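You operate a simulated robot arm through the tools that you are given. There is no shell and no other tool. Be economical: measure what you need, move in short steps, check, and stop when the job is done.

You run a simulated two-armed robot. Do the job below in one go: nothing can be reset, and whatever is moved stays where it is left.

## Task
Take the blue cloth from the free space on the long grey table and lay it out flat on the free end of the island bench.

It is judged by the outcome, as a careful person would: the job done as asked, and still so three seconds after it is handed in. It fails if anything else is knocked over, pushed out of place, dropped, spilled or broken. Flat cloth is picked up by pressing the open fingertips on it (5 to 10 N) and closing them slowly along it; thin cloth reads only 2 to 8 mm in the jaws.

## Robot
Two 7-joint arms with two-finger parallel grippers on one trunk, on a base that drives. Base frame: it is fixed to the floor where the robot stands at the start and does not move with it; the origin is under the middle of the robot, x ahead of it, y to its left, z up. Readings come in cm, degrees, newtons and seconds.
The left shoulder is at the start at [6, 14.3, 87.6], the right one opposite. Places, roughly: blue cloth [50, 20, 80]; free end of the island bench [-130, 50, 80]. Payload 1.57 kg a hand.
The TCP of each hand is the grasp point between the finger pads, 3 cm short of the fingertips. In the tool frame z runs along the fingers and y along their closing line. The gripper opens to 11 cm. The fingers are 2.4 cm wide and 1.2 cm thick; the gripper's body (4.8 by 11.2 cm) begins 7.8 cm behind the TCP.
Orientation is that of the tool frame in the base frame, as a unit quaternion [x, y, z, w]. With the fingers straight down and closing along the base's y, the tool's x points along the base's -x, its y along +y and its z along -z.

## Interface
- The arms move only by the tool jog_arm. It takes "left_plan", "right_plan" or both (then of equal length, played together; a hand with none holds still); each is a list of rows, each a list of 7 numbers: the shift along the tool's x, y, z in cm, then the turn, a rotation vector about the tool's x, y, z in degrees, then the closure, from 0 (fully open) to 1 (shut). In form: [[dx, dy, dz, wx, wy, wz, jaw], ...]. A call has 1 to 10 rows; each row is the pose to reach, as a shift and turn from the pose commanded when the call began, along the tool's axes at that moment. Rows are played at 5 a second. More than 5 cm and 8.6 degrees between two rows, or a gripper value outside its range, and nothing of the call is played. A pose out of reach is approached as far as the arm can. The call stops where the force on the tool passes 40 N (or 10 N more than at its start, if that is more) or the arm is blocked; 0.2 s more then pass. The fingers move at their own pace (about 4.5 cm/s each) and stop on an object; they squeeze with about 23 N. The grip force told is the motor's: it shows also when the fingers shut on nothing. Time passes only in rows, and 0.2 s behind the last, so rows that repeat a pose let the fingers close. The reply holds the time, the measured pose of the TCP, the force on the tool along the base axes, the opening and the grip force, in the units named above and with some noise, with the torque about the TCP (base axes, N m) and any sound that the robot's microphone picked up.
- Cameras (640 x 400 px; columns grow to the right, rows downward): "scene" is now at [3.84, 1.15, 147.72]; the picture's right is [0.19, -0.98, 0.00], its down [-0.81, -0.16, -0.57] and it looks along [0.56, 0.11, -0.82] (base axes); focal length 290 px, centre (320, 200). "left" rides on the left gripper at [7, -1.6, -14.1] in its tool frame; the picture's right is [0.23, 0.97, 0.00], its down [-0.86, 0.20, -0.48] and it looks along [-0.47, 0.11, 0.88] (tool axes); focal length 222 px, centre (320, 200). "right" rides on the right gripper at [7, 1.6, -14.1] in its tool frame; the picture's right is [-0.23, 0.97, 0.00], its down [-0.86, -0.20, -0.48] and it looks along [-0.47, -0.11, 0.88] (tool axes); focal length 222 px, centre (320, 200). There is no depth. A picture from a camera that has moved, and an enlarged one, comes with that camera's place and axes in the base frame and with its lens.
- snapshot(camera): a new picture of that camera. No time passes.
- slide_trunk(by): slides the trunk up (or, below 0, down) by that many cm; the arms and the scene camera ride with it, the base frame stays. It gives what a move gives, with no picture.
- steer(legs): drives the robot by 1 to 6 legs, each [ahead, left, turn to the left] in cm, cm and degrees, along the robot's own axes; the way and the turn of a leg run together, so that a leg with both is an arc; at most 150 cm and 180 degrees a leg. The arms and the cameras ride along, it lands a little off, and it stops where it bumps. It gives what a move gives.
- pan_tilt(pan, tilt): turns the head with the scene camera to pan (to the left, within 86 degrees either way) and tilt (down, from -29 to 69), counted from straight ahead of the robot. It gives what a move gives.
- zoom(camera, box): a new picture of the part [left, top, right, bottom] of that camera's present view, enlarged. No time passes.
- hand_in(): hands the job in; it is judged then, once.

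Work in short steps. Places have to be worked out from the pictures, the camera data and where the tool is seen: move nearer, look again, correct. Check each grasp and each placing, and mend what went wrong. You have 120 turns and 100 pictures in all, those below and enlarged ones among them. Open the grippers and draw the arms clear of the work before you hand the job in, unless the task says otherwise; then end with one line.

The tools are called after "Request:" by a JSON object that holds its "fn" and its "kwargs". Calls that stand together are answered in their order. jog_arm: Moves the arms, as the interface text tells. Its arguments: {"type":"object","properties":{"left_plan":{"type":"array"},"right_plan":{"type":"array"}},"required":[]} The other tools are called the same way: slide_trunk (by) slides the trunk up or down; steer (legs) drives the base; pan_tilt (pan, tilt) turns the head that bears the scene camera; snapshot (camera) takes a picture; zoom (camera, box) takes an enlarged picture of a part of a camera's view; hand_in () hands the job in.

At the start:

```text
t: 0.0
left_position: [50.18, 37.3, 93.75]
left_tool_rot: [0.0, 1.0, 0.001, 0.0]
left_wrist_force: [-0.1, 0.0, 0.1]
left_ft_torque: [-0.04, -0.01, 0.01]
left_gripper_width: 10.99
left_grip_force: 0.1
right_position: [45.5, -7.14, 93.92]
right_tool_rot: [0.001, 1.0, 0.0, 0.0]
right_wrist_force: [-0.1, 0.5, -0.2]
right_ft_torque: [0.0, 0.01, 0.01]
right_gripper_width: 10.99
right_grip_force: 0.0
trunk travel left (down, up): [-47.5, 11.5]
robot x, y, heading: [0.2, 0.09, 0.1]
head pan, tilt: [11.0, 55.2]
```

scene: 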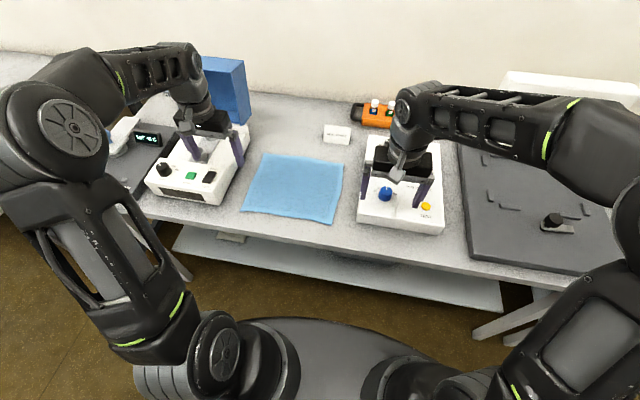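
right: 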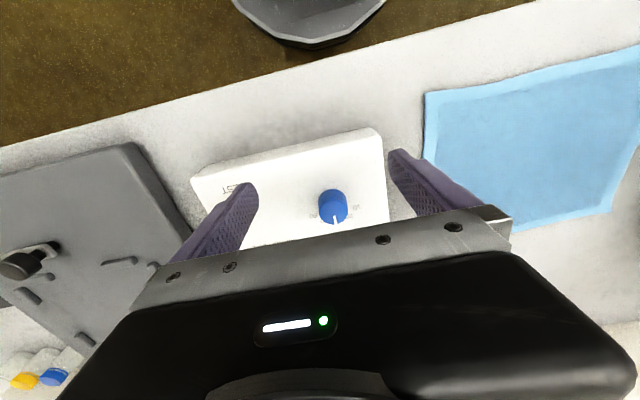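
left: 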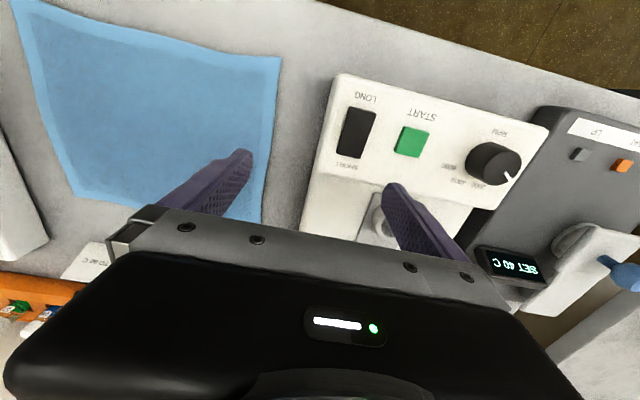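

The cloth appears to span x≈45–69, y≈6–33. I will bring the left hand inward (relative to the robot) so that a strafe to the left then centres both hands over the cloth's near edge.

Request:
{"fn": "jog_arm", "kwargs": {"left_plan": [[0, -4, -1, 0, 0, 0, 0.5], [1, -8, -2, 0, 0, 0, 0.5], [2, -12, -2, 0, 0, 0, 0.5], [3, -16, -2, 0, 0, 0, 0.5], [3, -20, -2, 0, 0, 0, 0.5]], "right_plan": [[0, 0, -1, 0, 0, 0, 0.5], [0, 0, -2, 0, 0, 0, 0.5], [0, 0, -2, 0, 0, 0, 0.5], [0, 0, -2, 0, 0, 0, 0.5], [0, 0, -2, 0, 0, 0, 0.5]]}}

Request:
{"fn": "steer", "kwargs": {"legs": [[0, 17, 0]]}}

Request:
{"fn": "snapshot", "kwargs": {"camera": "scene"}}

Request:
{"fn": "snapshot", "kwargs": {"camera": "right"}}

Request:
{"fn": "snapshot", "kwargs": {"camera": "left"}}

```text
t: 1.2
left_position: [47.21, 17.28, 95.72]
left_tool_rot: [0.001, 1.0, 0.0, 0.0]
left_wrist_force: [0.2, -0.4, -0.3]
left_ft_torque: [0.03, 0.01, -0.02]
left_gripper_width: 5.51
left_grip_force: 0.0
right_position: [45.66, -7.2, 95.8]
right_tool_rot: [0.0, 1.0, 0.0, 0.0]
right_wrist_force: [-0.1, 0.3, -0.1]
right_ft_torque: [0.01, 0.03, 0.03]
right_gripper_width: 5.5
right_grip_force: 0.1
trunk travel left (down, up): [-47.5, 11.5]
robot x, y, heading: [0.51, 0.04, -0.1]
head pan, tilt: [11.0, 55.2]
```

```text
t: 2.7
left_position: [47.19, 34.39, 95.77]
left_tool_rot: [0.001, 1.0, -0.001, 0.001]
left_wrist_force: [-1.0, 0.0, 0.1]
left_ft_torque: [0.0, 0.05, 0.03]
left_gripper_width: 5.51
left_grip_force: 0.0
right_position: [45.62, 10.08, 95.84]
right_tool_rot: [0.0, 1.0, -0.001, 0.0]
right_wrist_force: [-0.8, -0.4, 0.0]
right_ft_torque: [-0.04, 0.0, 0.01]
right_gripper_width: 5.5
right_grip_force: 0.1
trunk travel left (down, up): [-47.5, 11.5]
robot x, y, heading: [0.25, 16.75, -0.1]
head pan, tilt: [11.0, 55.2]
```

```text
96 pictures are left
camera scene: at [3.85, 18.4, 147.72], right [0.19, -0.98, 0.0], down [-0.81, -0.16, -0.57], along [0.56, 0.11, -0.82], focal length 290 px, centre (320, 200)
```

scene: 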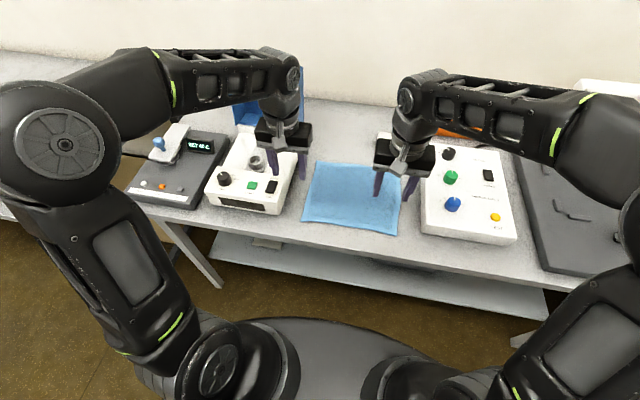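

```text
95 pictures are left
camera right: at [38.7, 11.83, 109.9], right [0.23, 0.97, 0.0], down [0.85, -0.2, 0.48], along [0.47, -0.11, -0.88], focal length 222 px, centre (320, 200)
```

right: 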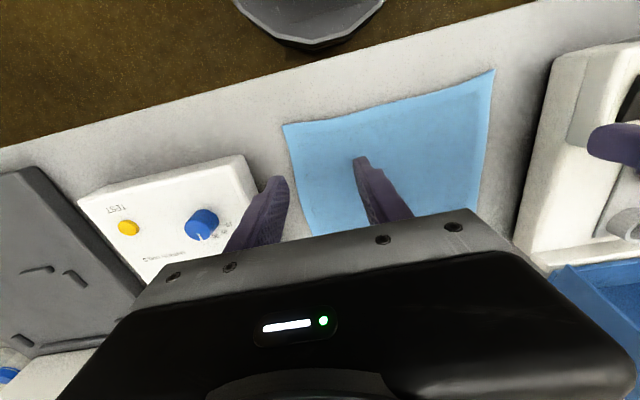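

```text
94 pictures are left
camera left: at [40.26, 32.89, 109.78], right [-0.23, 0.97, 0.0], down [0.85, 0.2, 0.48], along [0.47, 0.11, -0.88], focal length 222 px, centre (320, 200)
```

left: 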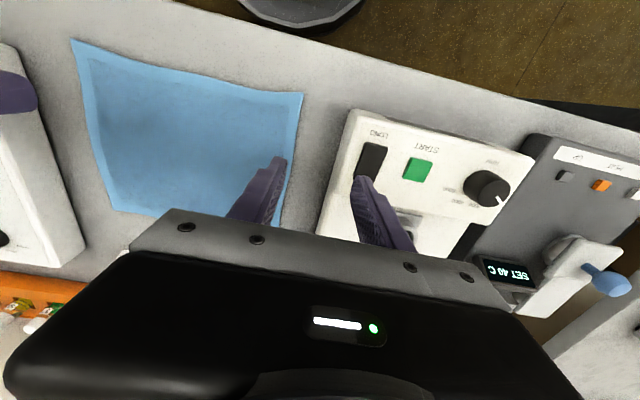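

Near corners come out at about [44.3, 32] and [44.5, 5]. I'll lower both hands to just above the cloth near those corners, jaws about 4 cm open, then check.

Request:
{"fn": "jog_arm", "kwargs": {"left_plan": [[0.6, -3, 0, 0, 0, 0, 0.64], [1.2, -5.9, 2, 0, 0, 0, 0.64], [1.2, -5.9, 6, 0, 0, 0, 0.64], [1.2, -5.9, 10, 0, 0, 0, 0.64], [1.2, -5.9, 13, 0, 0, 0, 0.64]], "right_plan": [[-0.2, -1, 0, 0, 0, 0, 0.64], [-0.4, -1.6, 2, 0, 0, 0, 0.64], [-0.4, -1.6, 6, 0, 0, 0, 0.64], [-0.4, -1.6, 10, 0, 0, 0, 0.64], [-0.4, -1.6, 13, 0, 0, 0, 0.64]]}}

Request:
{"fn": "zoom", "kwargs": {"camera": "scene", "box": [220, 100, 480, 262]}}

Request:
{"fn": "snapshot", "kwargs": {"camera": "right"}}

Request:
{"fn": "snapshot", "kwargs": {"camera": "left"}}

```text
t: 3.9
left_position: [46.26, 28.61, 83.17]
left_tool_rot: [0.0, 1.0, -0.001, 0.007]
left_wrist_force: [-0.5, 3.1, 37.4]
left_ft_torque: [-0.15, 0.18, -0.05]
left_gripper_width: 3.93
left_grip_force: 0.2
right_position: [46.23, 8.38, 83.24]
right_tool_rot: [0.001, 1.0, 0.002, 0.004]
right_wrist_force: [1.1, -1.3, 24.1]
right_ft_torque: [0.13, 0.02, -0.03]
right_gripper_width: 3.91
right_grip_force: 0.0
trunk travel left (down, up): [-47.5, 11.5]
robot x, y, heading: [0.5, 17.28, -0.2]
head pan, tilt: [11.0, 55.2]
```

```text
2.46 times, centred on (350, 181) of scene
camera zoom: at [3.41, 18.25, 147.88], right [0.19, -0.98, 0.0], down [-0.8, -0.16, -0.57], along [0.56, 0.11, -0.82], focal length 713 px, centre (246, 247)
```

zoom: 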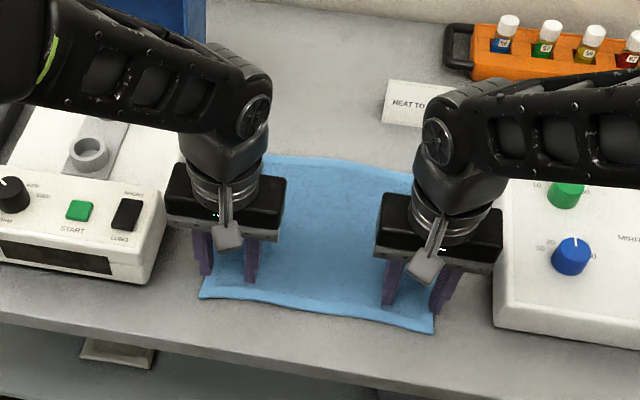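

```text
92 pictures are left
camera right: at [39.11, 10.1, 97.32], right [0.23, 0.97, 0.0], down [0.85, -0.2, 0.49], along [0.47, -0.11, -0.87], focal length 222 px, centre (320, 200)
```

right: 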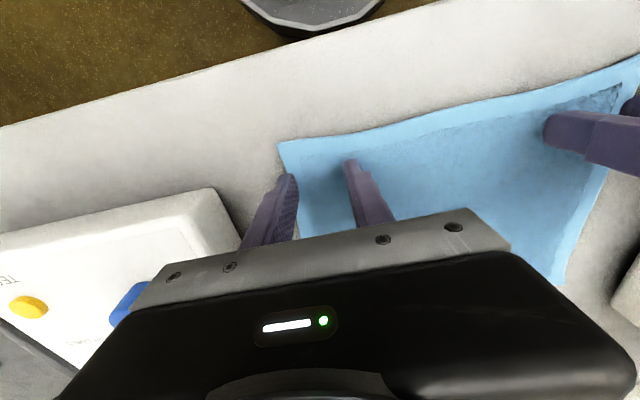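

```text
91 pictures are left
camera left: at [38.97, 26.99, 97.17], right [-0.23, 0.97, -0.01], down [0.85, 0.2, 0.49], along [0.48, 0.11, -0.87], focal length 222 px, centre (320, 200)
```

left: 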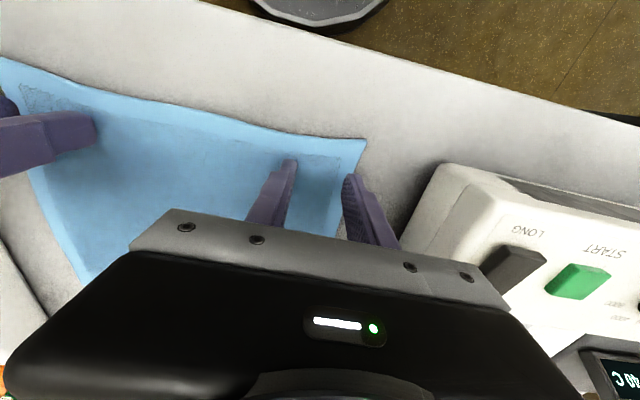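

Contact came at tip z≈80, so the surface is about 80, and the outer fingers stand right on the side edges. I'll lift a bit, shift both hands about 1.5 cm inward and 0.8 cm toward the near edge, and come down to just above contact.

Request:
{"fn": "jog_arm", "kwargs": {"left_plan": [[0, 0, -2, 0, 0, 0, 0.64], [0.8, -1.5, -2, 0, 0, 0, 0.64], [0.8, -1.5, -2, 0, 0, 0, 0.64]], "right_plan": [[0, 0, -2, 0, 0, 0, 0.64], [0.8, 1.5, -2, 0, 0, 0, 0.64], [0.8, 1.5, -2, 0, 0, 0, 0.64]]}}

Request:
{"fn": "jog_arm", "kwargs": {"left_plan": [[0, 0, 0.8, 0, 0, 0, 0.64], [0, 0, 1.2, 0, 0, 0, 0.64], [0, 0, 1.2, 0, 0, 0, 0.64]], "right_plan": [[0, 0, 0.8, 0, 0, 0, 0.64], [0, 0, 1.2, 0, 0, 0, 0.64], [0, 0, 1.2, 0, 0, 0, 0.64]]}}

```text
t: 4.7
left_position: [45.21, 27.22, 84.86]
left_tool_rot: [0.0, 1.0, -0.001, 0.0]
left_wrist_force: [-0.1, 0.1, 0.5]
left_ft_torque: [-0.03, 0.03, -0.02]
left_gripper_width: 3.95
left_grip_force: 0.0
right_position: [45.23, 9.8, 84.82]
right_tool_rot: [-0.001, 1.0, 0.001, 0.0]
right_wrist_force: [0.0, -0.4, 0.3]
right_ft_torque: [0.01, 0.0, 0.01]
right_gripper_width: 3.93
right_grip_force: 0.0
trunk travel left (down, up): [-47.5, 11.5]
robot x, y, heading: [0.03, 16.97, 0.1]
head pan, tilt: [11.0, 55.2]
```

```text
t: 5.5
left_position: [45.2, 27.17, 83.6]
left_tool_rot: [0.0, 1.0, 0.0, 0.001]
left_wrist_force: [0.0, 0.0, 1.1]
left_ft_torque: [-0.02, -0.02, 0.01]
left_gripper_width: 3.94
left_grip_force: 0.1
right_position: [45.19, 9.86, 83.55]
right_tool_rot: [0.0, 1.0, 0.001, 0.0]
right_wrist_force: [0.2, 0.2, -0.1]
right_ft_torque: [0.02, -0.02, -0.01]
right_gripper_width: 3.98
right_grip_force: 0.0
trunk travel left (down, up): [-47.5, 11.5]
robot x, y, heading: [-0.11, 16.92, -0.0]
head pan, tilt: [11.0, 55.2]
```

Just above contact now; I descend in millimetres.

Request:
{"fn": "jog_arm", "kwargs": {"left_plan": [[0, 0, 0.2, 0, 0, 0, 0.64], [0, 0, 0.35, 0, 0, 0, 0.64], [0, 0, 0.35, 0, 0, 0, 0.64]], "right_plan": [[0, 0, 0.2, 0, 0, 0, 0.64], [0, 0, 0.35, 0, 0, 0, 0.64], [0, 0, 0.35, 0, 0, 0, 0.64]]}}

Request:
{"fn": "snapshot", "kwargs": {"camera": "right"}}

Request:
{"fn": "snapshot", "kwargs": {"camera": "left"}}

```text
t: 6.3
left_position: [45.32, 26.97, 83.31]
left_tool_rot: [0.0, 1.0, 0.0, 0.002]
left_wrist_force: [0.7, 3.8, 10.8]
left_ft_torque: [0.11, -0.01, 0.02]
left_gripper_width: 3.96
left_grip_force: 0.1
right_position: [45.14, 9.82, 83.33]
right_tool_rot: [0.0, 1.0, 0.0, 0.001]
right_wrist_force: [-0.5, -2.7, 12.7]
right_ft_torque: [-0.02, 0.05, -0.02]
right_gripper_width: 3.97
right_grip_force: 0.0
trunk travel left (down, up): [-47.5, 11.5]
robot x, y, heading: [0.08, 16.8, 0.1]
head pan, tilt: [11.0, 55.2]
```

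```text
90 pictures are left
camera right: at [38.28, 11.62, 97.43], right [0.23, 0.97, 0.0], down [0.85, -0.2, 0.48], along [0.47, -0.11, -0.88], focal length 222 px, centre (320, 200)
```

right: 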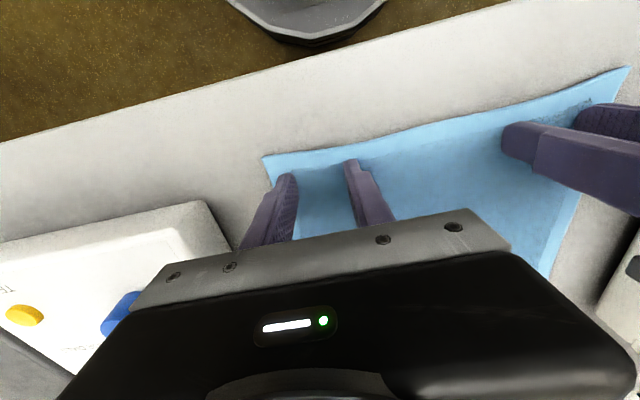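

```text
89 pictures are left
camera left: at [38.19, 25.43, 97.32], right [-0.23, 0.97, 0.0], down [0.85, 0.2, 0.48], along [0.47, 0.11, -0.88], focal length 222 px, centre (320, 200)
```

left: 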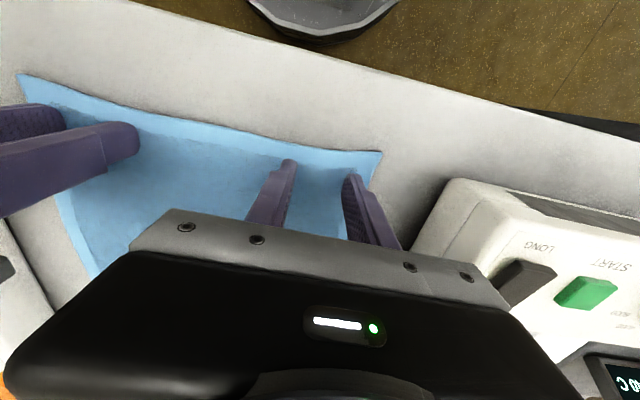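

Both fingertip pairs are on the cloth, close to the corners, pressing at about 11 N. Now I close slowly along it.

Request:
{"fn": "jog_arm", "kwargs": {"left_plan": [[0, 0, -0.03, 0, 0, 0, 0.68], [0, 0, -0.03, 0, 0, 0, 0.72], [0, 0, -0.03, 0, 0, 0, 0.76], [0, 0, -0.03, 0, 0, 0, 0.8], [0, 0, -0.03, 0, 0, 0, 0.84], [0, 0, -0.03, 0, 0, 0, 0.88], [0, 0, -0.03, 0, 0, 0, 0.92], [0, 0, -0.03, 0, 0, 0, 0.96], [0, 0, -0.03, 0, 0, 0, 1], [0, 0, -0.03, 0, 0, 0, 1]], "right_plan": [[0, 0, -0.03, 0, 0, 0, 0.68], [0, 0, -0.03, 0, 0, 0, 0.72], [0, 0, -0.03, 0, 0, 0, 0.76], [0, 0, -0.03, 0, 0, 0, 0.8], [0, 0, -0.03, 0, 0, 0, 0.84], [0, 0, -0.03, 0, 0, 0, 0.88], [0, 0, -0.03, 0, 0, 0, 0.92], [0, 0, -0.03, 0, 0, 0, 0.96], [0, 0, -0.03, 0, 0, 0, 1], [0, 0, -0.03, 0, 0, 0, 1]]}}

Request:
{"fn": "snapshot", "kwargs": {"camera": "right"}}

Request:
{"fn": "snapshot", "kwargs": {"camera": "left"}}

```text
t: 8.5
left_position: [45.2, 27.05, 83.27]
left_tool_rot: [0.001, 1.0, 0.0, 0.001]
left_wrist_force: [-0.3, -9.6, 10.9]
left_ft_torque: [-0.29, 0.05, -0.03]
left_gripper_width: 0.51
left_grip_force: 23.2
right_position: [45.18, 9.94, 83.33]
right_tool_rot: [0.0, 1.0, 0.001, 0.001]
right_wrist_force: [0.0, 9.5, 10.0]
right_ft_torque: [0.31, 0.02, 0.05]
right_gripper_width: 0.41
right_grip_force: 22.9
trunk travel left (down, up): [-47.5, 11.5]
robot x, y, heading: [-0.06, 17.08, -0.0]
head pan, tilt: [11.0, 55.2]
```

```text
88 pictures are left
camera right: at [38.21, 11.63, 97.43], right [0.23, 0.97, 0.0], down [0.85, -0.2, 0.48], along [0.47, -0.11, -0.88], focal length 222 px, centre (320, 200)
```

right: 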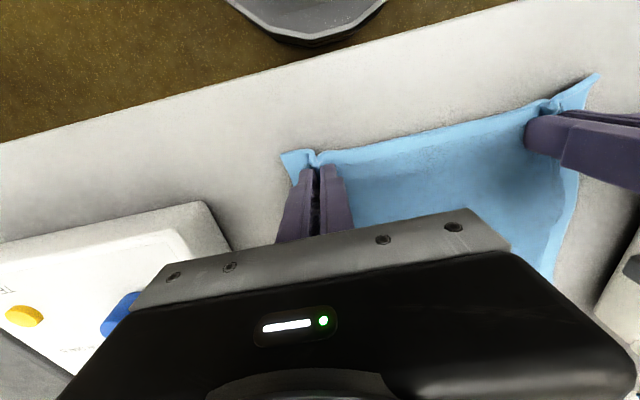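

```text
87 pictures are left
camera left: at [38.1, 25.37, 97.32], right [-0.23, 0.97, 0.0], down [0.85, 0.2, 0.48], along [0.47, 0.11, -0.88], focal length 222 px, centre (320, 200)
```

left: 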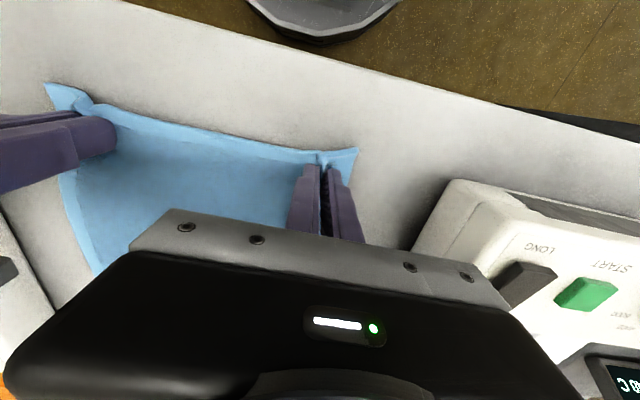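

Both gripped (0.51 and 0.41 cm) with the corners in the jaws. I lift straight up in steps, easing the hands slightly together.

Request:
{"fn": "jog_arm", "kwargs": {"left_plan": [[0, -0.2, -1, 0, 0, 0, 1], [0, -0.3, -2.5, 0, 0, 0, 1], [0, -0.3, -4.5, 0, 0, 0, 1], [0, -0.3, -6.5, 0, 0, 0, 1], [0, -0.3, -9, 0, 0, 0, 1], [0, -0.3, -11.5, 0, 0, 0, 1], [0, -0.3, -14, 0, 0, 0, 1], [0, -0.3, -16, 0, 0, 0, 1]], "right_plan": [[0, 0.2, -1, 0, 0, 0, 1], [0, 0.3, -2.5, 0, 0, 0, 1], [0, 0.3, -4.5, 0, 0, 0, 1], [0, 0.3, -6.5, 0, 0, 0, 1], [0, 0.3, -9, 0, 0, 0, 1], [0, 0.3, -11.5, 0, 0, 0, 1], [0, 0.3, -14, 0, 0, 0, 1], [0, 0.3, -16, 0, 0, 0, 1]]}}

Request:
{"fn": "snapshot", "kwargs": {"camera": "scene"}}

```text
t: 10.3
left_position: [45.28, 26.6, 99.17]
left_tool_rot: [0.001, 1.0, 0.0, 0.0]
left_wrist_force: [0.4, -3.4, -0.8]
left_ft_torque: [-0.09, 0.0, 0.0]
left_gripper_width: 0.42
left_grip_force: 23.4
right_position: [45.18, 10.1, 99.19]
right_tool_rot: [0.0, 1.0, 0.0, 0.0]
right_wrist_force: [0.2, 3.1, -0.4]
right_ft_torque: [0.11, 0.03, 0.08]
right_gripper_width: 0.41
right_grip_force: 22.2
trunk travel left (down, up): [-47.5, 11.5]
robot x, y, heading: [0.29, 17.32, -0.1]
head pan, tilt: [11.0, 55.2]
```

```text
86 pictures are left
camera scene: at [3.82, 18.26, 147.72], right [0.19, -0.98, 0.0], down [-0.81, -0.16, -0.57], along [0.56, 0.11, -0.82], focal length 290 px, centre (320, 200)
```

scene: 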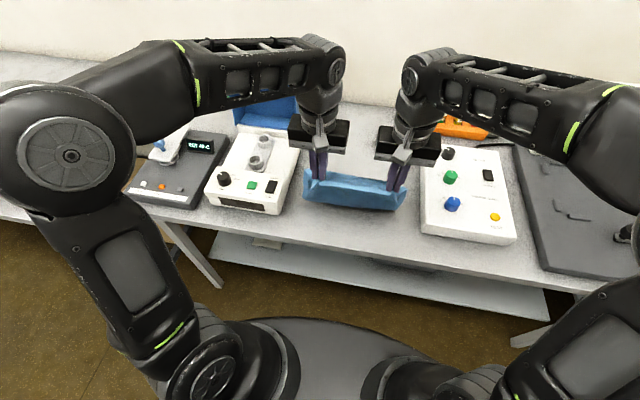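

The cloth is held at both corners and lifts cleanly. I raise further to clear the table, then back away.

Request:
{"fn": "slide_trunk", "kwargs": {"by": 11}}

Request:
{"fn": "jog_arm", "kwargs": {"left_plan": [[0, 0, -2, 0, 0, 0, 1], [0, 0, -4, 0, 0, 0, 1], [0, 0, -6, 0, 0, 0, 1]], "right_plan": [[0, 0, -2, 0, 0, 0, 1], [0, 0, -4, 0, 0, 0, 1], [0, 0, -6, 0, 0, 0, 1]]}}

Request:
{"fn": "snapshot", "kwargs": {"camera": "scene"}}

```text
t: 11.7
left_position: [45.33, 26.71, 110.21]
left_tool_rot: [0.0, 1.0, 0.0, 0.002]
left_wrist_force: [0.2, -2.5, 0.1]
left_ft_torque: [-0.12, 0.0, -0.06]
left_gripper_width: 0.44
left_grip_force: 23.0
right_position: [45.31, 10.12, 110.03]
right_tool_rot: [0.0, 1.0, 0.0, 0.0]
right_wrist_force: [0.0, 3.2, -0.6]
right_ft_torque: [0.08, -0.04, 0.04]
right_gripper_width: 0.4
right_grip_force: 23.0
trunk travel left (down, up): [-58.5, 0.5]
robot x, y, heading: [0.14, 17.38, 0.2]
head pan, tilt: [11.0, 55.2]
```

```text
t: 12.5
left_position: [45.39, 26.65, 116.25]
left_tool_rot: [0.001, 1.0, -0.001, 0.001]
left_wrist_force: [-0.4, -2.3, -0.5]
left_ft_torque: [-0.1, -0.03, -0.06]
left_gripper_width: 0.42
left_grip_force: 23.6
right_position: [45.12, 10.1, 116.08]
right_tool_rot: [-0.001, 1.0, 0.0, 0.0]
right_wrist_force: [0.3, 3.2, -0.1]
right_ft_torque: [0.04, 0.0, 0.02]
right_gripper_width: 0.41
right_grip_force: 23.4
trunk travel left (down, up): [-58.5, 0.5]
robot x, y, heading: [-0.18, 17.24, 0.0]
head pan, tilt: [11.0, 55.2]
```

```text
85 pictures are left
camera scene: at [3.81, 18.26, 158.72], right [0.19, -0.98, 0.0], down [-0.81, -0.16, -0.57], along [0.56, 0.11, -0.82], focal length 290 px, centre (320, 200)
```

scene: 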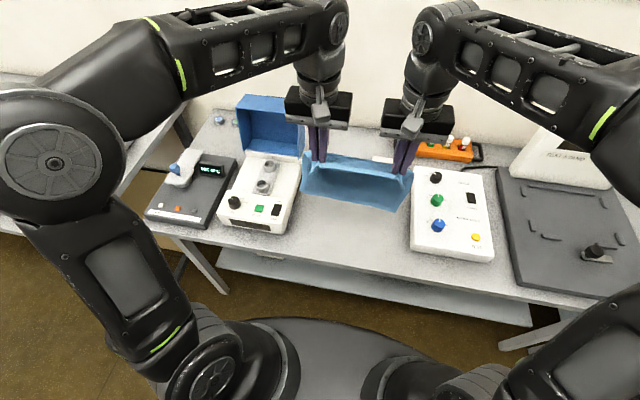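

Now back away from the table and look left/behind for the island.

Request:
{"fn": "steer", "kwargs": {"legs": [[-22, 0, 0]]}}

Request:
{"fn": "pan_tilt", "kwargs": {"pan": 86, "tilt": 25}}

Request:
{"fn": "snapshot", "kwargs": {"camera": "scene"}}

```text
t: 14.2
left_position: [23.47, 26.7, 116.32]
left_tool_rot: [-0.001, 1.0, 0.001, 0.001]
left_wrist_force: [-0.1, -3.5, -0.6]
left_ft_torque: [-0.06, -0.03, -0.06]
left_gripper_width: 0.46
left_grip_force: 22.8
right_position: [23.43, 10.18, 116.32]
right_tool_rot: [-0.001, 1.0, 0.0, 0.001]
right_wrist_force: [-0.4, 3.1, 0.1]
right_ft_torque: [0.03, -0.06, 0.06]
right_gripper_width: 0.4
right_grip_force: 23.3
trunk travel left (down, up): [-58.5, 0.5]
robot x, y, heading: [-21.96, 16.76, 0.2]
head pan, tilt: [11.0, 55.2]
```

```text
t: 15.6
left_position: [23.59, 26.86, 116.31]
left_tool_rot: [0.0, 1.0, 0.0, 0.001]
left_wrist_force: [0.0, -2.2, 0.1]
left_ft_torque: [-0.1, 0.01, -0.04]
left_gripper_width: 0.45
left_grip_force: 22.9
right_position: [23.42, 10.12, 116.13]
right_tool_rot: [-0.002, 1.0, 0.001, 0.0]
right_wrist_force: [0.4, 2.8, -0.1]
right_ft_torque: [0.11, 0.05, 0.0]
right_gripper_width: 0.43
right_grip_force: 23.3
trunk travel left (down, up): [-58.5, 0.5]
robot x, y, heading: [-21.7, 17.22, 0.3]
head pan, tilt: [85.9, 25.0]
```

```text
84 pictures are left
camera scene: at [-24.29, 26.08, 163.14], right [1.0, -0.07, 0.0], down [-0.03, -0.42, -0.91], along [0.06, 0.9, -0.42], focal length 290 px, centre (320, 200)
```

scene: 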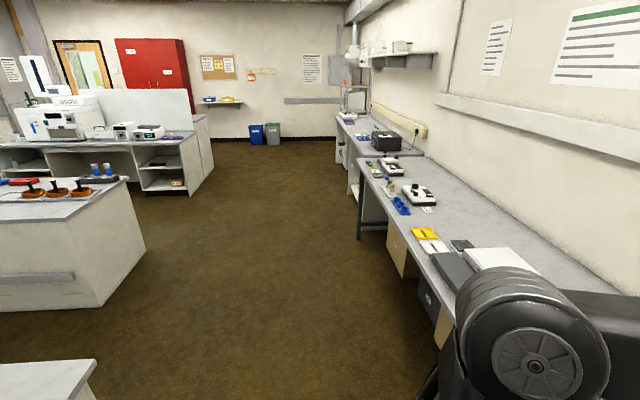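

A bench corner shows at about [-90, 90]. I turn left 90° and look toward it.

Request:
{"fn": "steer", "kwargs": {"legs": [[0, 0, 90]]}}

Request:
{"fn": "pan_tilt", "kwargs": {"pan": 75, "tilt": 35}}

Request:
{"fn": "snapshot", "kwargs": {"camera": "scene"}}

```text
t: 19.9
left_position: [-31.16, 62.46, 116.2]
left_tool_rot: [-0.706, 0.708, 0.001, 0.001]
left_wrist_force: [3.0, -0.4, -0.7]
left_ft_torque: [-0.02, -0.09, -0.1]
left_gripper_width: 0.41
left_grip_force: 22.7
right_position: [-14.52, 62.17, 116.08]
right_tool_rot: [-0.707, 0.708, 0.0, 0.0]
right_wrist_force: [-3.5, 0.4, -1.0]
right_ft_torque: [0.01, 0.07, 0.0]
right_gripper_width: 0.39
right_grip_force: 23.2
trunk travel left (down, up): [-58.5, 0.5]
robot x, y, heading: [-21.69, 17.25, 89.6]
head pan, tilt: [85.9, 25.0]
```

```text
t: 20.6
left_position: [-31.19, 62.48, 116.32]
left_tool_rot: [-0.706, 0.708, 0.001, 0.001]
left_wrist_force: [2.9, 0.2, -0.3]
left_ft_torque: [0.0, -0.06, -0.07]
left_gripper_width: 0.41
left_grip_force: 23.2
right_position: [-14.58, 62.3, 116.14]
right_tool_rot: [-0.707, 0.708, 0.0, 0.0]
right_wrist_force: [-2.2, -0.6, 0.5]
right_ft_torque: [-0.01, 0.12, -0.05]
right_gripper_width: 0.38
right_grip_force: 22.8
trunk travel left (down, up): [-58.5, 0.5]
robot x, y, heading: [-21.65, 17.12, 89.9]
head pan, tilt: [75.0, 35.0]
```

```text
83 pictures are left
camera scene: at [-30.47, 16.2, 161.57], right [0.26, 0.97, 0.0], down [0.55, -0.15, -0.82], along [-0.79, 0.21, -0.57], focal length 290 px, centre (320, 200)
```

scene: 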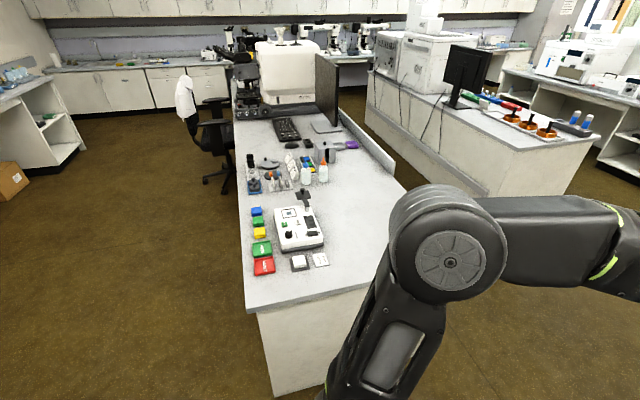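

The island's near end face is at x≈-90, spanning y≈8–90, with clutter at y<40. I drive to y≈62, face the island (heading 180), and look down.

Request:
{"fn": "steer", "kwargs": {"legs": [[44, 0, 0], [0, 0, 90]]}}

Request:
{"fn": "pan_tilt", "kwargs": {"pan": 0, "tilt": 38}}

Request:
{"fn": "snapshot", "kwargs": {"camera": "scene"}}

```text
t: 27.0
left_position: [-67.2, 52.89, 116.24]
left_tool_rot: [1.0, -0.014, -0.001, -0.001]
left_wrist_force: [0.9, 3.1, -1.0]
left_ft_torque: [0.08, -0.02, -0.09]
left_gripper_width: 0.4
left_grip_force: 22.7
right_position: [-66.63, 69.33, 116.2]
right_tool_rot: [1.0, -0.014, 0.001, 0.001]
right_wrist_force: [-0.9, -3.1, -0.8]
right_ft_torque: [-0.11, 0.02, -0.03]
right_gripper_width: 0.33
right_grip_force: 22.9
trunk travel left (down, up): [-58.5, 0.5]
robot x, y, heading: [-21.39, 61.33, 178.5]
head pan, tilt: [75.0, 35.0]
```

```text
t: 28.5
left_position: [-67.16, 52.87, 116.38]
left_tool_rot: [1.0, -0.014, -0.001, 0.0]
left_wrist_force: [1.0, 3.8, 0.6]
left_ft_torque: [0.11, -0.01, -0.13]
left_gripper_width: 0.41
left_grip_force: 22.8
right_position: [-66.51, 69.48, 116.17]
right_tool_rot: [1.0, -0.014, 0.0, 0.0]
right_wrist_force: [0.0, -3.3, -1.0]
right_ft_torque: [-0.08, -0.01, -0.02]
right_gripper_width: 0.36
right_grip_force: 22.6
trunk travel left (down, up): [-58.5, 0.5]
robot x, y, heading: [-21.48, 60.92, 178.3]
head pan, tilt: [0.0, 38.0]
```

```text
82 pictures are left
camera scene: at [-27.54, 61.02, 161.11], right [0.03, 1.0, 0.0], down [0.62, -0.02, -0.79], along [-0.79, 0.02, -0.62], focal length 290 px, centre (320, 200)
```

scene: 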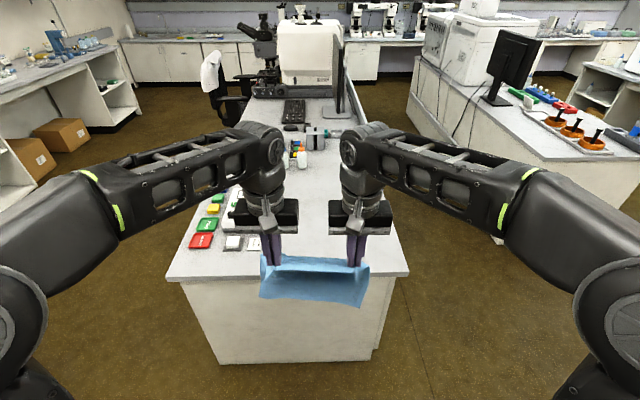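

The free area is about x −92…−150, y 42…90. I drive to axis x≈-55, squared up and centred near y≈64, cloth hanging about 10 cm above the bench.

Request:
{"fn": "steer", "kwargs": {"legs": [[20, -3, 1.6], [13, 0, 0]]}}

Request:
{"fn": "pan_tilt", "kwargs": {"pan": 0, "tilt": 52}}

Request:
{"fn": "snapshot", "kwargs": {"camera": "scene"}}

Request:
{"fn": "snapshot", "kwargs": {"camera": "left"}}

Request:
{"fn": "snapshot", "kwargs": {"camera": "right"}}

```text
t: 31.0
left_position: [-100.34, 54.68, 116.13]
left_tool_rot: [1.0, 0.0, 0.001, 0.0]
left_wrist_force: [-0.2, 2.7, 0.0]
left_ft_torque: [0.11, -0.05, -0.12]
left_gripper_width: 0.39
left_grip_force: 22.7
right_position: [-100.22, 71.22, 116.03]
right_tool_rot: [1.0, 0.002, 0.0, 0.001]
right_wrist_force: [-0.5, -3.2, -1.3]
right_ft_torque: [-0.1, -0.05, 0.0]
right_gripper_width: 0.37
right_grip_force: 22.9
trunk travel left (down, up): [-58.5, 0.5]
robot x, y, heading: [-54.86, 64.15, -180.1]
head pan, tilt: [0.0, 38.0]
```

```text
t: 31.7
left_position: [-100.07, 54.77, 116.33]
left_tool_rot: [1.0, 0.001, -0.001, 0.0]
left_wrist_force: [1.3, 3.5, 0.2]
left_ft_torque: [0.11, 0.0, -0.1]
left_gripper_width: 0.4
left_grip_force: 23.3
right_position: [-99.81, 71.29, 116.23]
right_tool_rot: [1.0, 0.002, 0.0, 0.001]
right_wrist_force: [1.1, -2.7, -0.2]
right_ft_torque: [-0.08, -0.02, -0.03]
right_gripper_width: 0.38
right_grip_force: 23.2
trunk travel left (down, up): [-58.5, 0.5]
robot x, y, heading: [-54.75, 64.3, -179.9]
head pan, tilt: [0.0, 52.0]
```

```text
81 pictures are left
camera scene: at [-59.55, 64.1, 159.13], right [0.0, 1.0, 0.0], down [0.79, 0.0, -0.62], along [-0.62, 0.0, -0.79], focal length 290 px, centre (320, 200)
```

scene: 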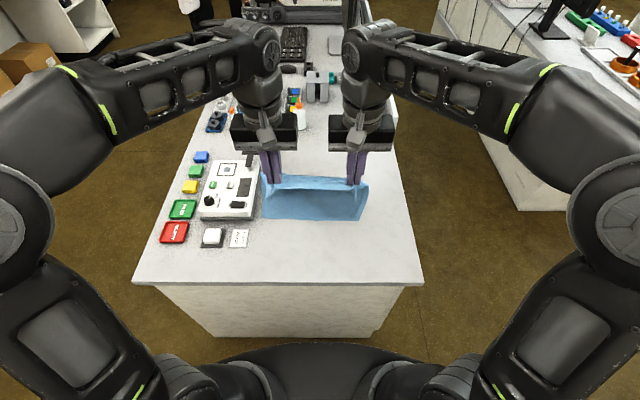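

```text
80 pictures are left
camera left: at [-93.15, 56.3, 130.29], right [0.23, -0.97, 0.0], down [-0.85, -0.2, 0.48], along [-0.47, -0.11, -0.88], focal length 222 px, centre (320, 200)
```

left: 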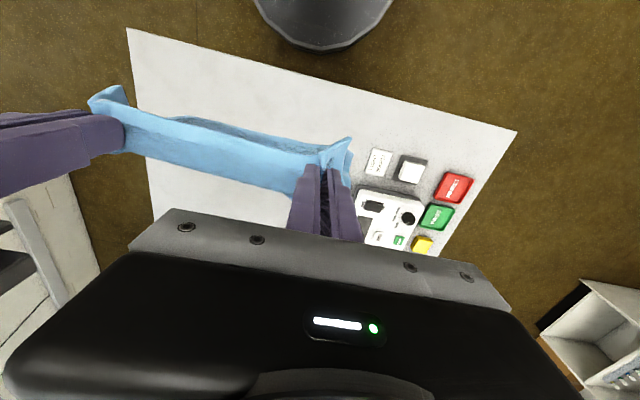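

```text
79 pictures are left
camera right: at [-92.95, 69.79, 130.27], right [-0.22, -0.97, 0.0], down [-0.86, 0.2, 0.48], along [-0.47, 0.11, -0.88], focal length 222 px, centre (320, 200)
```

right: 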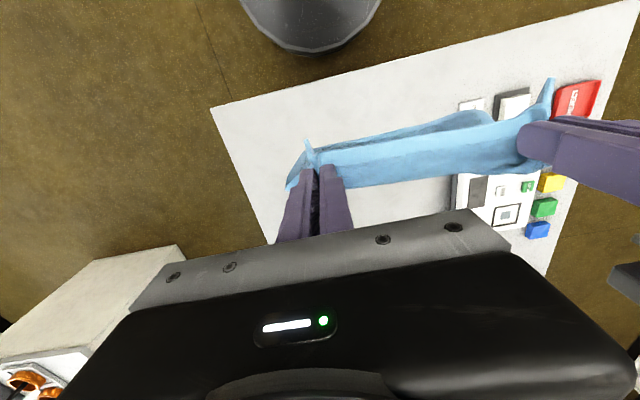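

Device edge is at y≈45 and the bench edge at y≈92, so I shift 5 cm to the right, then extend the hands to x≈-119 and lower the cloth until its lower edge is just above the bench.

Request:
{"fn": "steer", "kwargs": {"legs": [[0, -5, 0]]}}

Request:
{"fn": "jog_arm", "kwargs": {"left_plan": [[-4, 0, 0, 0, 0, 0, 1], [-8, 0, 0, 0, 0, 0, 1], [-12, 0, 1, 0, 0, 0, 1], [-16, 0, 3, 0, 0, 0, 1], [-19, 0, 6, 0, 0, 0, 1], [-19, 0, 9, 0, 0, 0, 1], [-19, 0, 9, 0, 0, 0, 1]], "right_plan": [[-4, 0, 0, 0, 0, 0, 1], [-8, 0, 0, 0, 0, 0, 1], [-12, 0, 1, 0, 0, 0, 1], [-16, 0, 3, 0, 0, 0, 1], [-19, 0, 6, 0, 0, 0, 1], [-19, 0, 9, 0, 0, 0, 1], [-19, 0, 9, 0, 0, 0, 1]]}}

Request:
{"fn": "snapshot", "kwargs": {"camera": "scene"}}

Request:
{"fn": "snapshot", "kwargs": {"camera": "right"}}

```text
t: 32.6
left_position: [-100.14, 59.91, 116.37]
left_tool_rot: [1.0, 0.001, -0.001, 0.001]
left_wrist_force: [0.0, 3.7, -0.5]
left_ft_torque: [0.02, 0.01, -0.12]
left_gripper_width: 0.41
left_grip_force: 23.4
right_position: [-99.89, 76.4, 116.03]
right_tool_rot: [1.0, 0.002, 0.0, 0.001]
right_wrist_force: [-0.8, -1.9, -0.4]
right_ft_torque: [-0.16, 0.02, -0.08]
right_gripper_width: 0.35
right_grip_force: 22.7
trunk travel left (down, up): [-58.5, 0.5]
robot x, y, heading: [-54.91, 69.04, -180.0]
head pan, tilt: [0.0, 52.0]
```

```text
t: 34.2
left_position: [-114.33, 59.82, 110.7]
left_tool_rot: [1.0, 0.001, -0.003, 0.0]
left_wrist_force: [0.8, 2.2, -0.5]
left_ft_torque: [0.12, -0.01, -0.11]
left_gripper_width: 0.39
left_grip_force: 23.0
left hand out of reach, approached as far as the arm can: row 2, 3, 4, 5, 6, 7
right_position: [-111.77, 75.95, 112.04]
right_tool_rot: [1.0, 0.001, -0.002, 0.0]
right_wrist_force: [-1.1, -2.8, -0.6]
right_ft_torque: [-0.06, 0.0, -0.02]
right_gripper_width: 0.38
right_grip_force: 23.1
right hand out of reach, approached as far as the arm can: row 2, 3, 4, 5, 6, 7
trunk travel left (down, up): [-58.5, 0.5]
robot x, y, heading: [-54.69, 69.51, -179.9]
head pan, tilt: [0.0, 52.0]
```

```text
78 pictures are left
camera scene: at [-59.28, 69.08, 159.15], right [0.0, 1.0, 0.0], down [0.79, 0.0, -0.62], along [-0.62, 0.0, -0.79], focal length 290 px, centre (320, 200)
```

scene: 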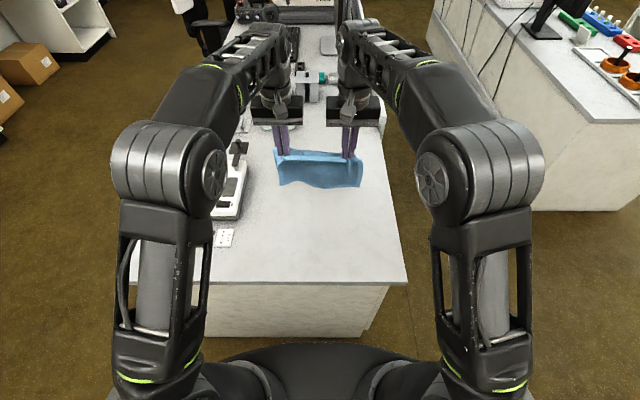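

```text
77 pictures are left
camera right: at [-104.81, 74.56, 126.26], right [-0.22, -0.97, 0.0], down [-0.85, 0.2, 0.48], along [-0.47, 0.11, -0.88], focal length 222 px, centre (320, 200)
```

right: 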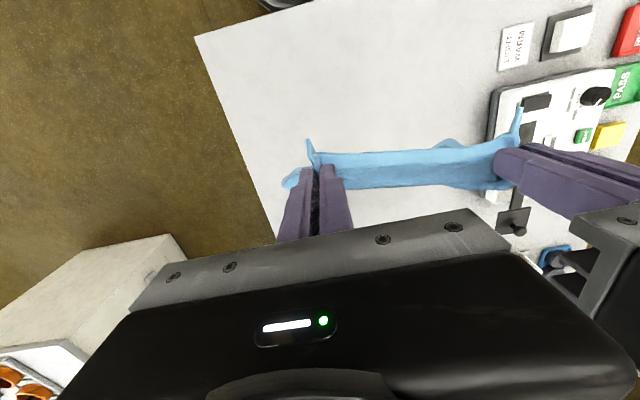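

Reach is limited at this height, and the hands are uneven by ~2.5 cm. I lower a little and see where the hands go.

Request:
{"fn": "jog_arm", "kwargs": {"left_plan": [[0, 0, 2, 0, 0, 0, 1], [0, 0, 3, 0, 0, 0, 1], [0, 0, 3, 0, 0, 0, 1]], "right_plan": [[0, 0, 2, 0, 0, 0, 1], [0, 0, 4, 0, 0, 0, 1], [0, 0, 4.3, 0, 0, 0, 1]]}}

```text
t: 35.0
left_position: [-114.12, 59.72, 107.82]
left_tool_rot: [1.0, 0.001, -0.001, -0.001]
left_wrist_force: [1.9, 2.7, -0.4]
left_ft_torque: [0.08, -0.04, -0.09]
left_gripper_width: 0.38
left_grip_force: 23.0
right_position: [-111.86, 76.1, 107.56]
right_tool_rot: [1.0, 0.001, -0.001, 0.002]
right_wrist_force: [-0.5, -2.8, 0.6]
right_ft_torque: [-0.08, 0.01, 0.02]
right_gripper_width: 0.36
right_grip_force: 23.2
trunk travel left (down, up): [-58.5, 0.5]
robot x, y, heading: [-54.86, 69.69, -179.9]
head pan, tilt: [0.0, 52.0]
```

Commands follow the actual pose. I even out the hands and extend to x≈-119, z≈104.5.

Request:
{"fn": "jog_arm", "kwargs": {"left_plan": [[-1, 0, 1, 0, 0, 0, 1], [-2.5, 0, 2, 0, 0, 0, 1], [-5, 0, 3, 0, 0, 0, 1], [-5, 0, 3.2, 0, 0, 0, 1]], "right_plan": [[-2, 0, 1, 0, 0, 0, 1], [-4.5, 0, 2, 0, 0, 0, 1], [-7.2, 0, 3, 0, 0, 0, 1], [-7.2, 0, 3.2, 0, 0, 0, 1]]}}

Request:
{"fn": "zoom", "kwargs": {"camera": "scene", "box": [200, 80, 440, 230]}}

```text
t: 36.0
left_position: [-118.89, 59.69, 104.8]
left_tool_rot: [1.0, 0.0, 0.0, 0.0]
left_wrist_force: [0.0, 3.9, 0.1]
left_ft_torque: [0.1, -0.04, -0.11]
left_gripper_width: 0.39
left_grip_force: 23.3
right_position: [-118.78, 76.37, 104.21]
right_tool_rot: [1.0, 0.003, -0.001, 0.001]
right_wrist_force: [0.3, -4.2, 0.5]
right_ft_torque: [-0.1, 0.01, -0.02]
right_gripper_width: 0.39
right_grip_force: 23.4
trunk travel left (down, up): [-58.5, 0.5]
robot x, y, heading: [-54.91, 69.02, -179.7]
head pan, tilt: [0.0, 52.0]
```

```text
2.67 times, centred on (320, 155) of scene
camera zoom: at [-59.43, 69.09, 159.14], right [0.0, 1.0, 0.0], down [0.79, 0.0, -0.62], along [-0.62, 0.0, -0.79], focal length 772 px, centre (320, 320)
```

zoom: 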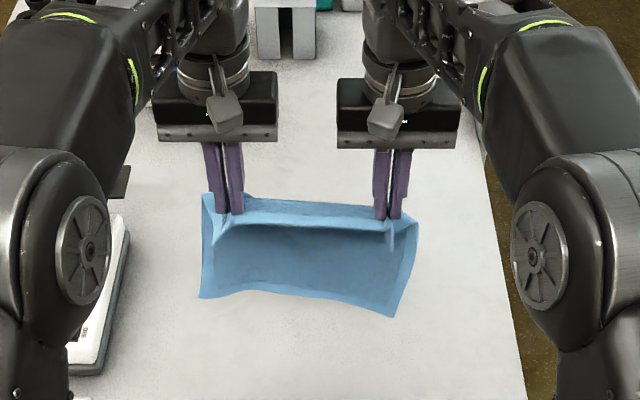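

Lower edge hangs a few cm above the bench. I lower slowly while easing back toward the robot so the edge trails away from me.

Request:
{"fn": "jog_arm", "kwargs": {"left_plan": [[0.2, 0, 1, 0, 0, 0, 1], [0.5, 0, 2, 0, 0, 0, 1], [1, 0, 3, 0, 0, 0, 1], [1.7, 0, 4, 0, 0, 0, 1], [2.5, 0, 5, 0, 0, 0, 1], [3.3, 0, 6, 0, 0, 0, 1]], "right_plan": [[0.2, 0, 0.8, 0, 0, 0, 1], [0.5, 0, 1.6, 0, 0, 0, 1], [1, 0, 2.5, 0, 0, 0, 1], [1.7, 0, 3.5, 0, 0, 0, 1], [2.5, 0, 4.5, 0, 0, 0, 1], [3.3, 0, 5.5, 0, 0, 0, 1]]}}

Request:
{"fn": "zoom", "kwargs": {"camera": "scene", "box": [200, 80, 440, 230]}}

Request:
{"fn": "snapshot", "kwargs": {"camera": "left"}}

```text
t: 37.5
left_position: [-115.74, 59.62, 98.81]
left_tool_rot: [1.0, 0.002, -0.001, -0.001]
left_wrist_force: [-0.4, 1.4, -1.2]
left_ft_torque: [0.08, -0.02, -0.12]
left_gripper_width: 0.4
left_grip_force: 22.9
right_position: [-115.7, 76.22, 98.69]
right_tool_rot: [1.0, 0.002, 0.0, 0.0]
right_wrist_force: [-0.5, -3.7, 0.0]
right_ft_torque: [-0.06, 0.01, 0.02]
right_gripper_width: 0.35
right_grip_force: 23.1
trunk travel left (down, up): [-58.5, 0.5]
robot x, y, heading: [-54.85, 69.21, -179.7]
head pan, tilt: [0.0, 52.0]
```

```text
2.67 times, centred on (320, 155) of scene
camera zoom: at [-59.58, 69.08, 159.13], right [0.0, 1.0, 0.0], down [0.79, 0.0, -0.62], along [-0.62, 0.0, -0.79], focal length 772 px, centre (320, 320)
```

zoom: 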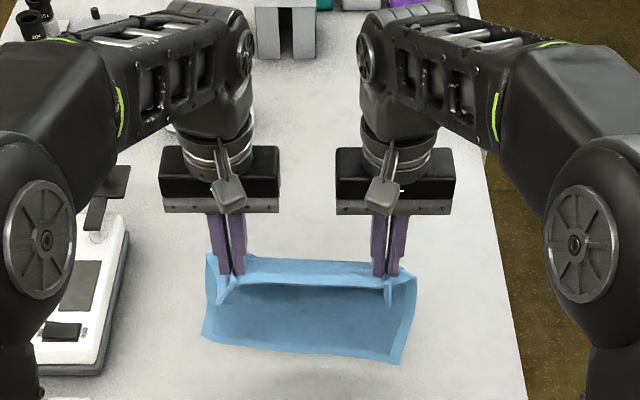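

```text
74 pictures are left
camera left: at [-108.77, 61.29, 112.8], right [0.23, -0.97, 0.0], down [-0.85, -0.2, 0.48], along [-0.47, -0.11, -0.88], focal length 222 px, centre (320, 200)
```

left: 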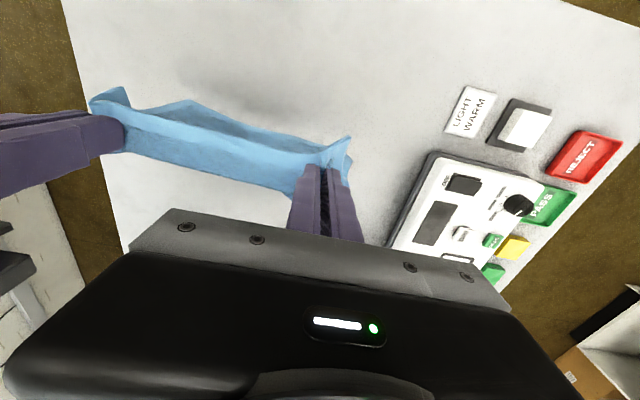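

The lower edge is about touching the bench. I now swing the hands back along an arc toward me, keeping the far edge trailing.

Request:
{"fn": "jog_arm", "kwargs": {"left_plan": [[0.3, 0, 1, 0, 0, 0, 1], [1.2, 0, 2, 0, 0, 0, 1], [2.5, 0, 2.8, 0, 0, 0, 1], [4, 0, 3.6, 0, 0, 0, 1], [5.5, 0, 4.4, 0, 0, 0, 1], [7, 0, 5.3, 0, 0, 0, 1]], "right_plan": [[0.3, 0, 1, 0, 0, 0, 1], [1.2, 0, 2, 0, 0, 0, 1], [2.5, 0, 2.8, 0, 0, 0, 1], [4, 0, 3.6, 0, 0, 0, 1], [5.5, 0, 4.4, 0, 0, 0, 1], [7, 0, 5.3, 0, 0, 0, 1]]}}

Request:
{"fn": "zoom", "kwargs": {"camera": "scene", "box": [200, 110, 440, 260]}}

Request:
{"fn": "snapshot", "kwargs": {"camera": "left"}}

```text
t: 38.9
left_position: [-108.67, 59.69, 93.51]
left_tool_rot: [1.0, 0.001, -0.002, -0.001]
left_wrist_force: [0.4, 2.4, -1.4]
left_ft_torque: [0.08, 0.0, -0.1]
left_gripper_width: 0.42
left_grip_force: 22.9
right_position: [-108.79, 76.18, 93.21]
right_tool_rot: [1.0, 0.002, 0.0, 0.0]
right_wrist_force: [-0.7, -2.2, -0.5]
right_ft_torque: [-0.08, 0.01, 0.06]
right_gripper_width: 0.34
right_grip_force: 23.0
trunk travel left (down, up): [-58.5, 0.5]
robot x, y, heading: [-54.97, 69.35, -179.8]
head pan, tilt: [0.0, 52.0]
```

```text
2.67 times, centred on (320, 185) of scene
camera zoom: at [-59.56, 69.08, 159.13], right [0.0, 1.0, 0.0], down [0.79, 0.0, -0.62], along [-0.62, 0.0, -0.79], focal length 772 px, centre (320, 240)
```

zoom: 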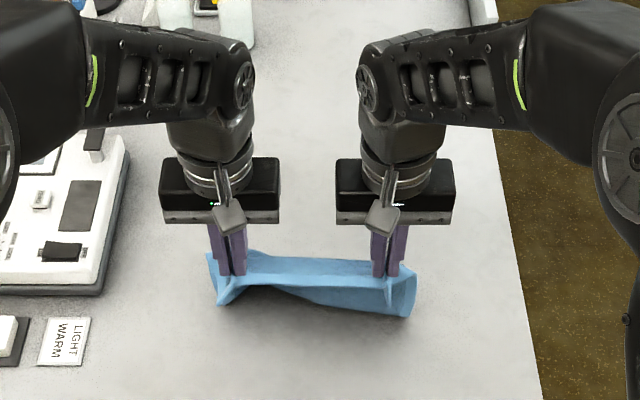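

```text
72 pictures are left
camera left: at [-101.76, 61.34, 107.47], right [0.23, -0.97, 0.0], down [-0.85, -0.2, 0.48], along [-0.47, -0.11, -0.88], focal length 222 px, centre (320, 200)
```

left: 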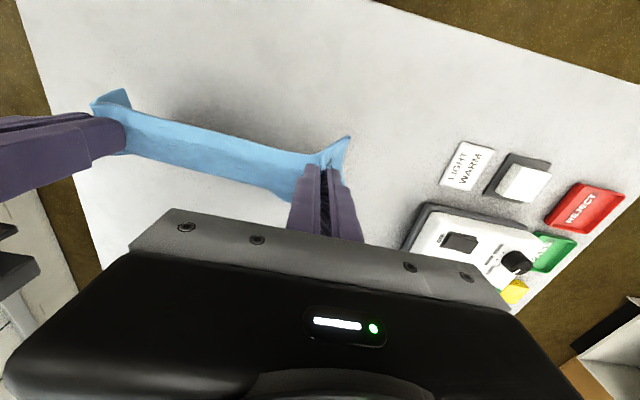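

The cloth drapes away behind the hands as wanted. I continue the arc toward x≈-99, low.

Request:
{"fn": "jog_arm", "kwargs": {"left_plan": [[2, 0, 1, 0, 0, 0, 1], [4, 0, 2, 0, 0, 0, 1], [6, 0, 3.2, 0, 0, 0, 1], [7.8, 0, 4.8, 0, 0, 0, 1], [9, 0, 6.4, 0, 0, 0, 1], [9.6, 0, 8, 0, 0, 0, 1]], "right_plan": [[2, 0, 1, 0, 0, 0, 1], [4, 0, 2, 0, 0, 0, 1], [6, 0, 3.2, 0, 0, 0, 1], [7.8, 0, 4.8, 0, 0, 0, 1], [9, 0, 6.4, 0, 0, 0, 1], [9.6, 0, 7.8, 0, 0, 0, 1]]}}

Request:
{"fn": "snapshot", "kwargs": {"camera": "scene"}}

Request:
{"fn": "snapshot", "kwargs": {"camera": "left"}}

Request:
{"fn": "snapshot", "kwargs": {"camera": "right"}}

```text
t: 40.2
left_position: [-99.27, 59.55, 85.53]
left_tool_rot: [1.0, 0.001, -0.001, 0.0]
left_wrist_force: [0.4, 3.1, 0.1]
left_ft_torque: [0.13, -0.04, -0.11]
left_gripper_width: 0.38
left_grip_force: 23.1
right_position: [-99.19, 76.06, 85.39]
right_tool_rot: [1.0, 0.003, -0.001, 0.0]
right_wrist_force: [0.0, -3.8, 0.2]
right_ft_torque: [-0.11, 0.01, 0.01]
right_gripper_width: 0.38
right_grip_force: 23.6
trunk travel left (down, up): [-58.5, 0.5]
robot x, y, heading: [-54.82, 69.11, -179.9]
head pan, tilt: [0.0, 52.0]
```

```text
71 pictures are left
camera scene: at [-59.64, 69.09, 159.13], right [0.0, 1.0, 0.0], down [0.79, 0.0, -0.62], along [-0.62, 0.0, -0.79], focal length 290 px, centre (320, 200)
```

scene: 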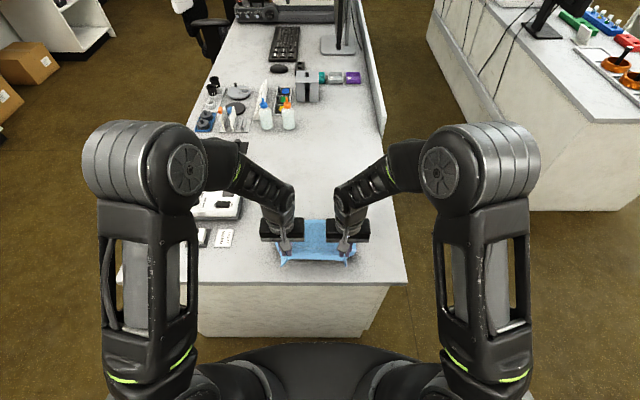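

```text
70 pictures are left
camera left: at [-92.31, 61.2, 99.48], right [0.23, -0.97, 0.0], down [-0.85, -0.2, 0.48], along [-0.47, -0.11, -0.88], focal length 222 px, centre (320, 200)
```

left: 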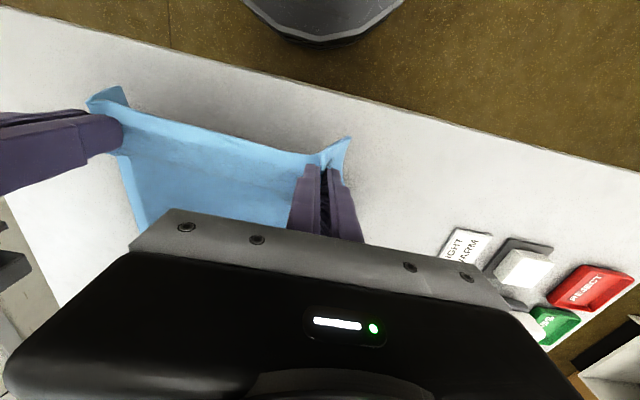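

```text
69 pictures are left
camera right: at [-92.1, 74.8, 99.5], right [-0.22, -0.97, 0.0], down [-0.86, 0.2, 0.48], along [-0.47, 0.11, -0.88], focal length 222 px, centre (320, 200)
```

right: 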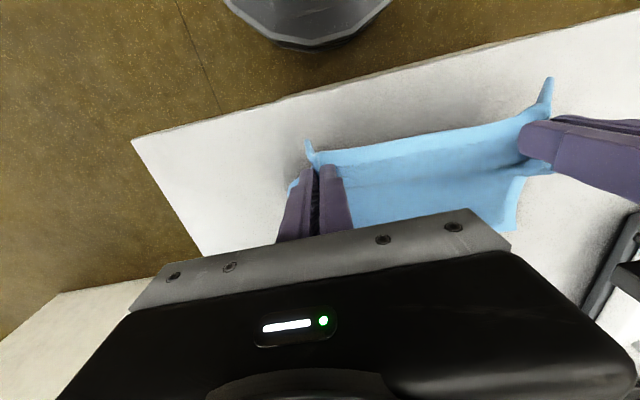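

Nearly down and well spread. I lower to light contact with the bench.

Request:
{"fn": "jog_arm", "kwargs": {"left_plan": [[0.2, 0, 1, 0, 0, 0, 1], [0.2, 0, 1.8, 0, 0, 0, 1], [0.2, 0, 2.1, 0, 0, 0, 1], [0.2, 0, 2.1, 0, 0, 0, 1]], "right_plan": [[0.2, 0, 1, 0, 0, 0, 1], [0.2, 0, 1.8, 0, 0, 0, 1], [0.2, 0, 2.0, 0, 0, 0, 1], [0.2, 0, 2.0, 0, 0, 0, 1]]}}

```text
t: 41.2
left_position: [-99.01, 59.63, 83.36]
left_tool_rot: [1.0, 0.0, -0.001, 0.0]
left_wrist_force: [0.4, 3.8, -0.1]
left_ft_torque: [0.1, -0.02, -0.11]
left_gripper_width: 0.41
left_grip_force: 22.8
right_position: [-98.8, 76.26, 83.48]
right_tool_rot: [1.0, 0.002, 0.0, 0.0]
right_wrist_force: [-0.4, -3.3, 1.0]
right_ft_torque: [-0.16, 0.03, 0.02]
right_gripper_width: 0.39
right_grip_force: 22.5
trunk travel left (down, up): [-58.5, 0.5]
robot x, y, heading: [-54.69, 69.39, -179.9]
head pan, tilt: [0.0, 52.0]
```

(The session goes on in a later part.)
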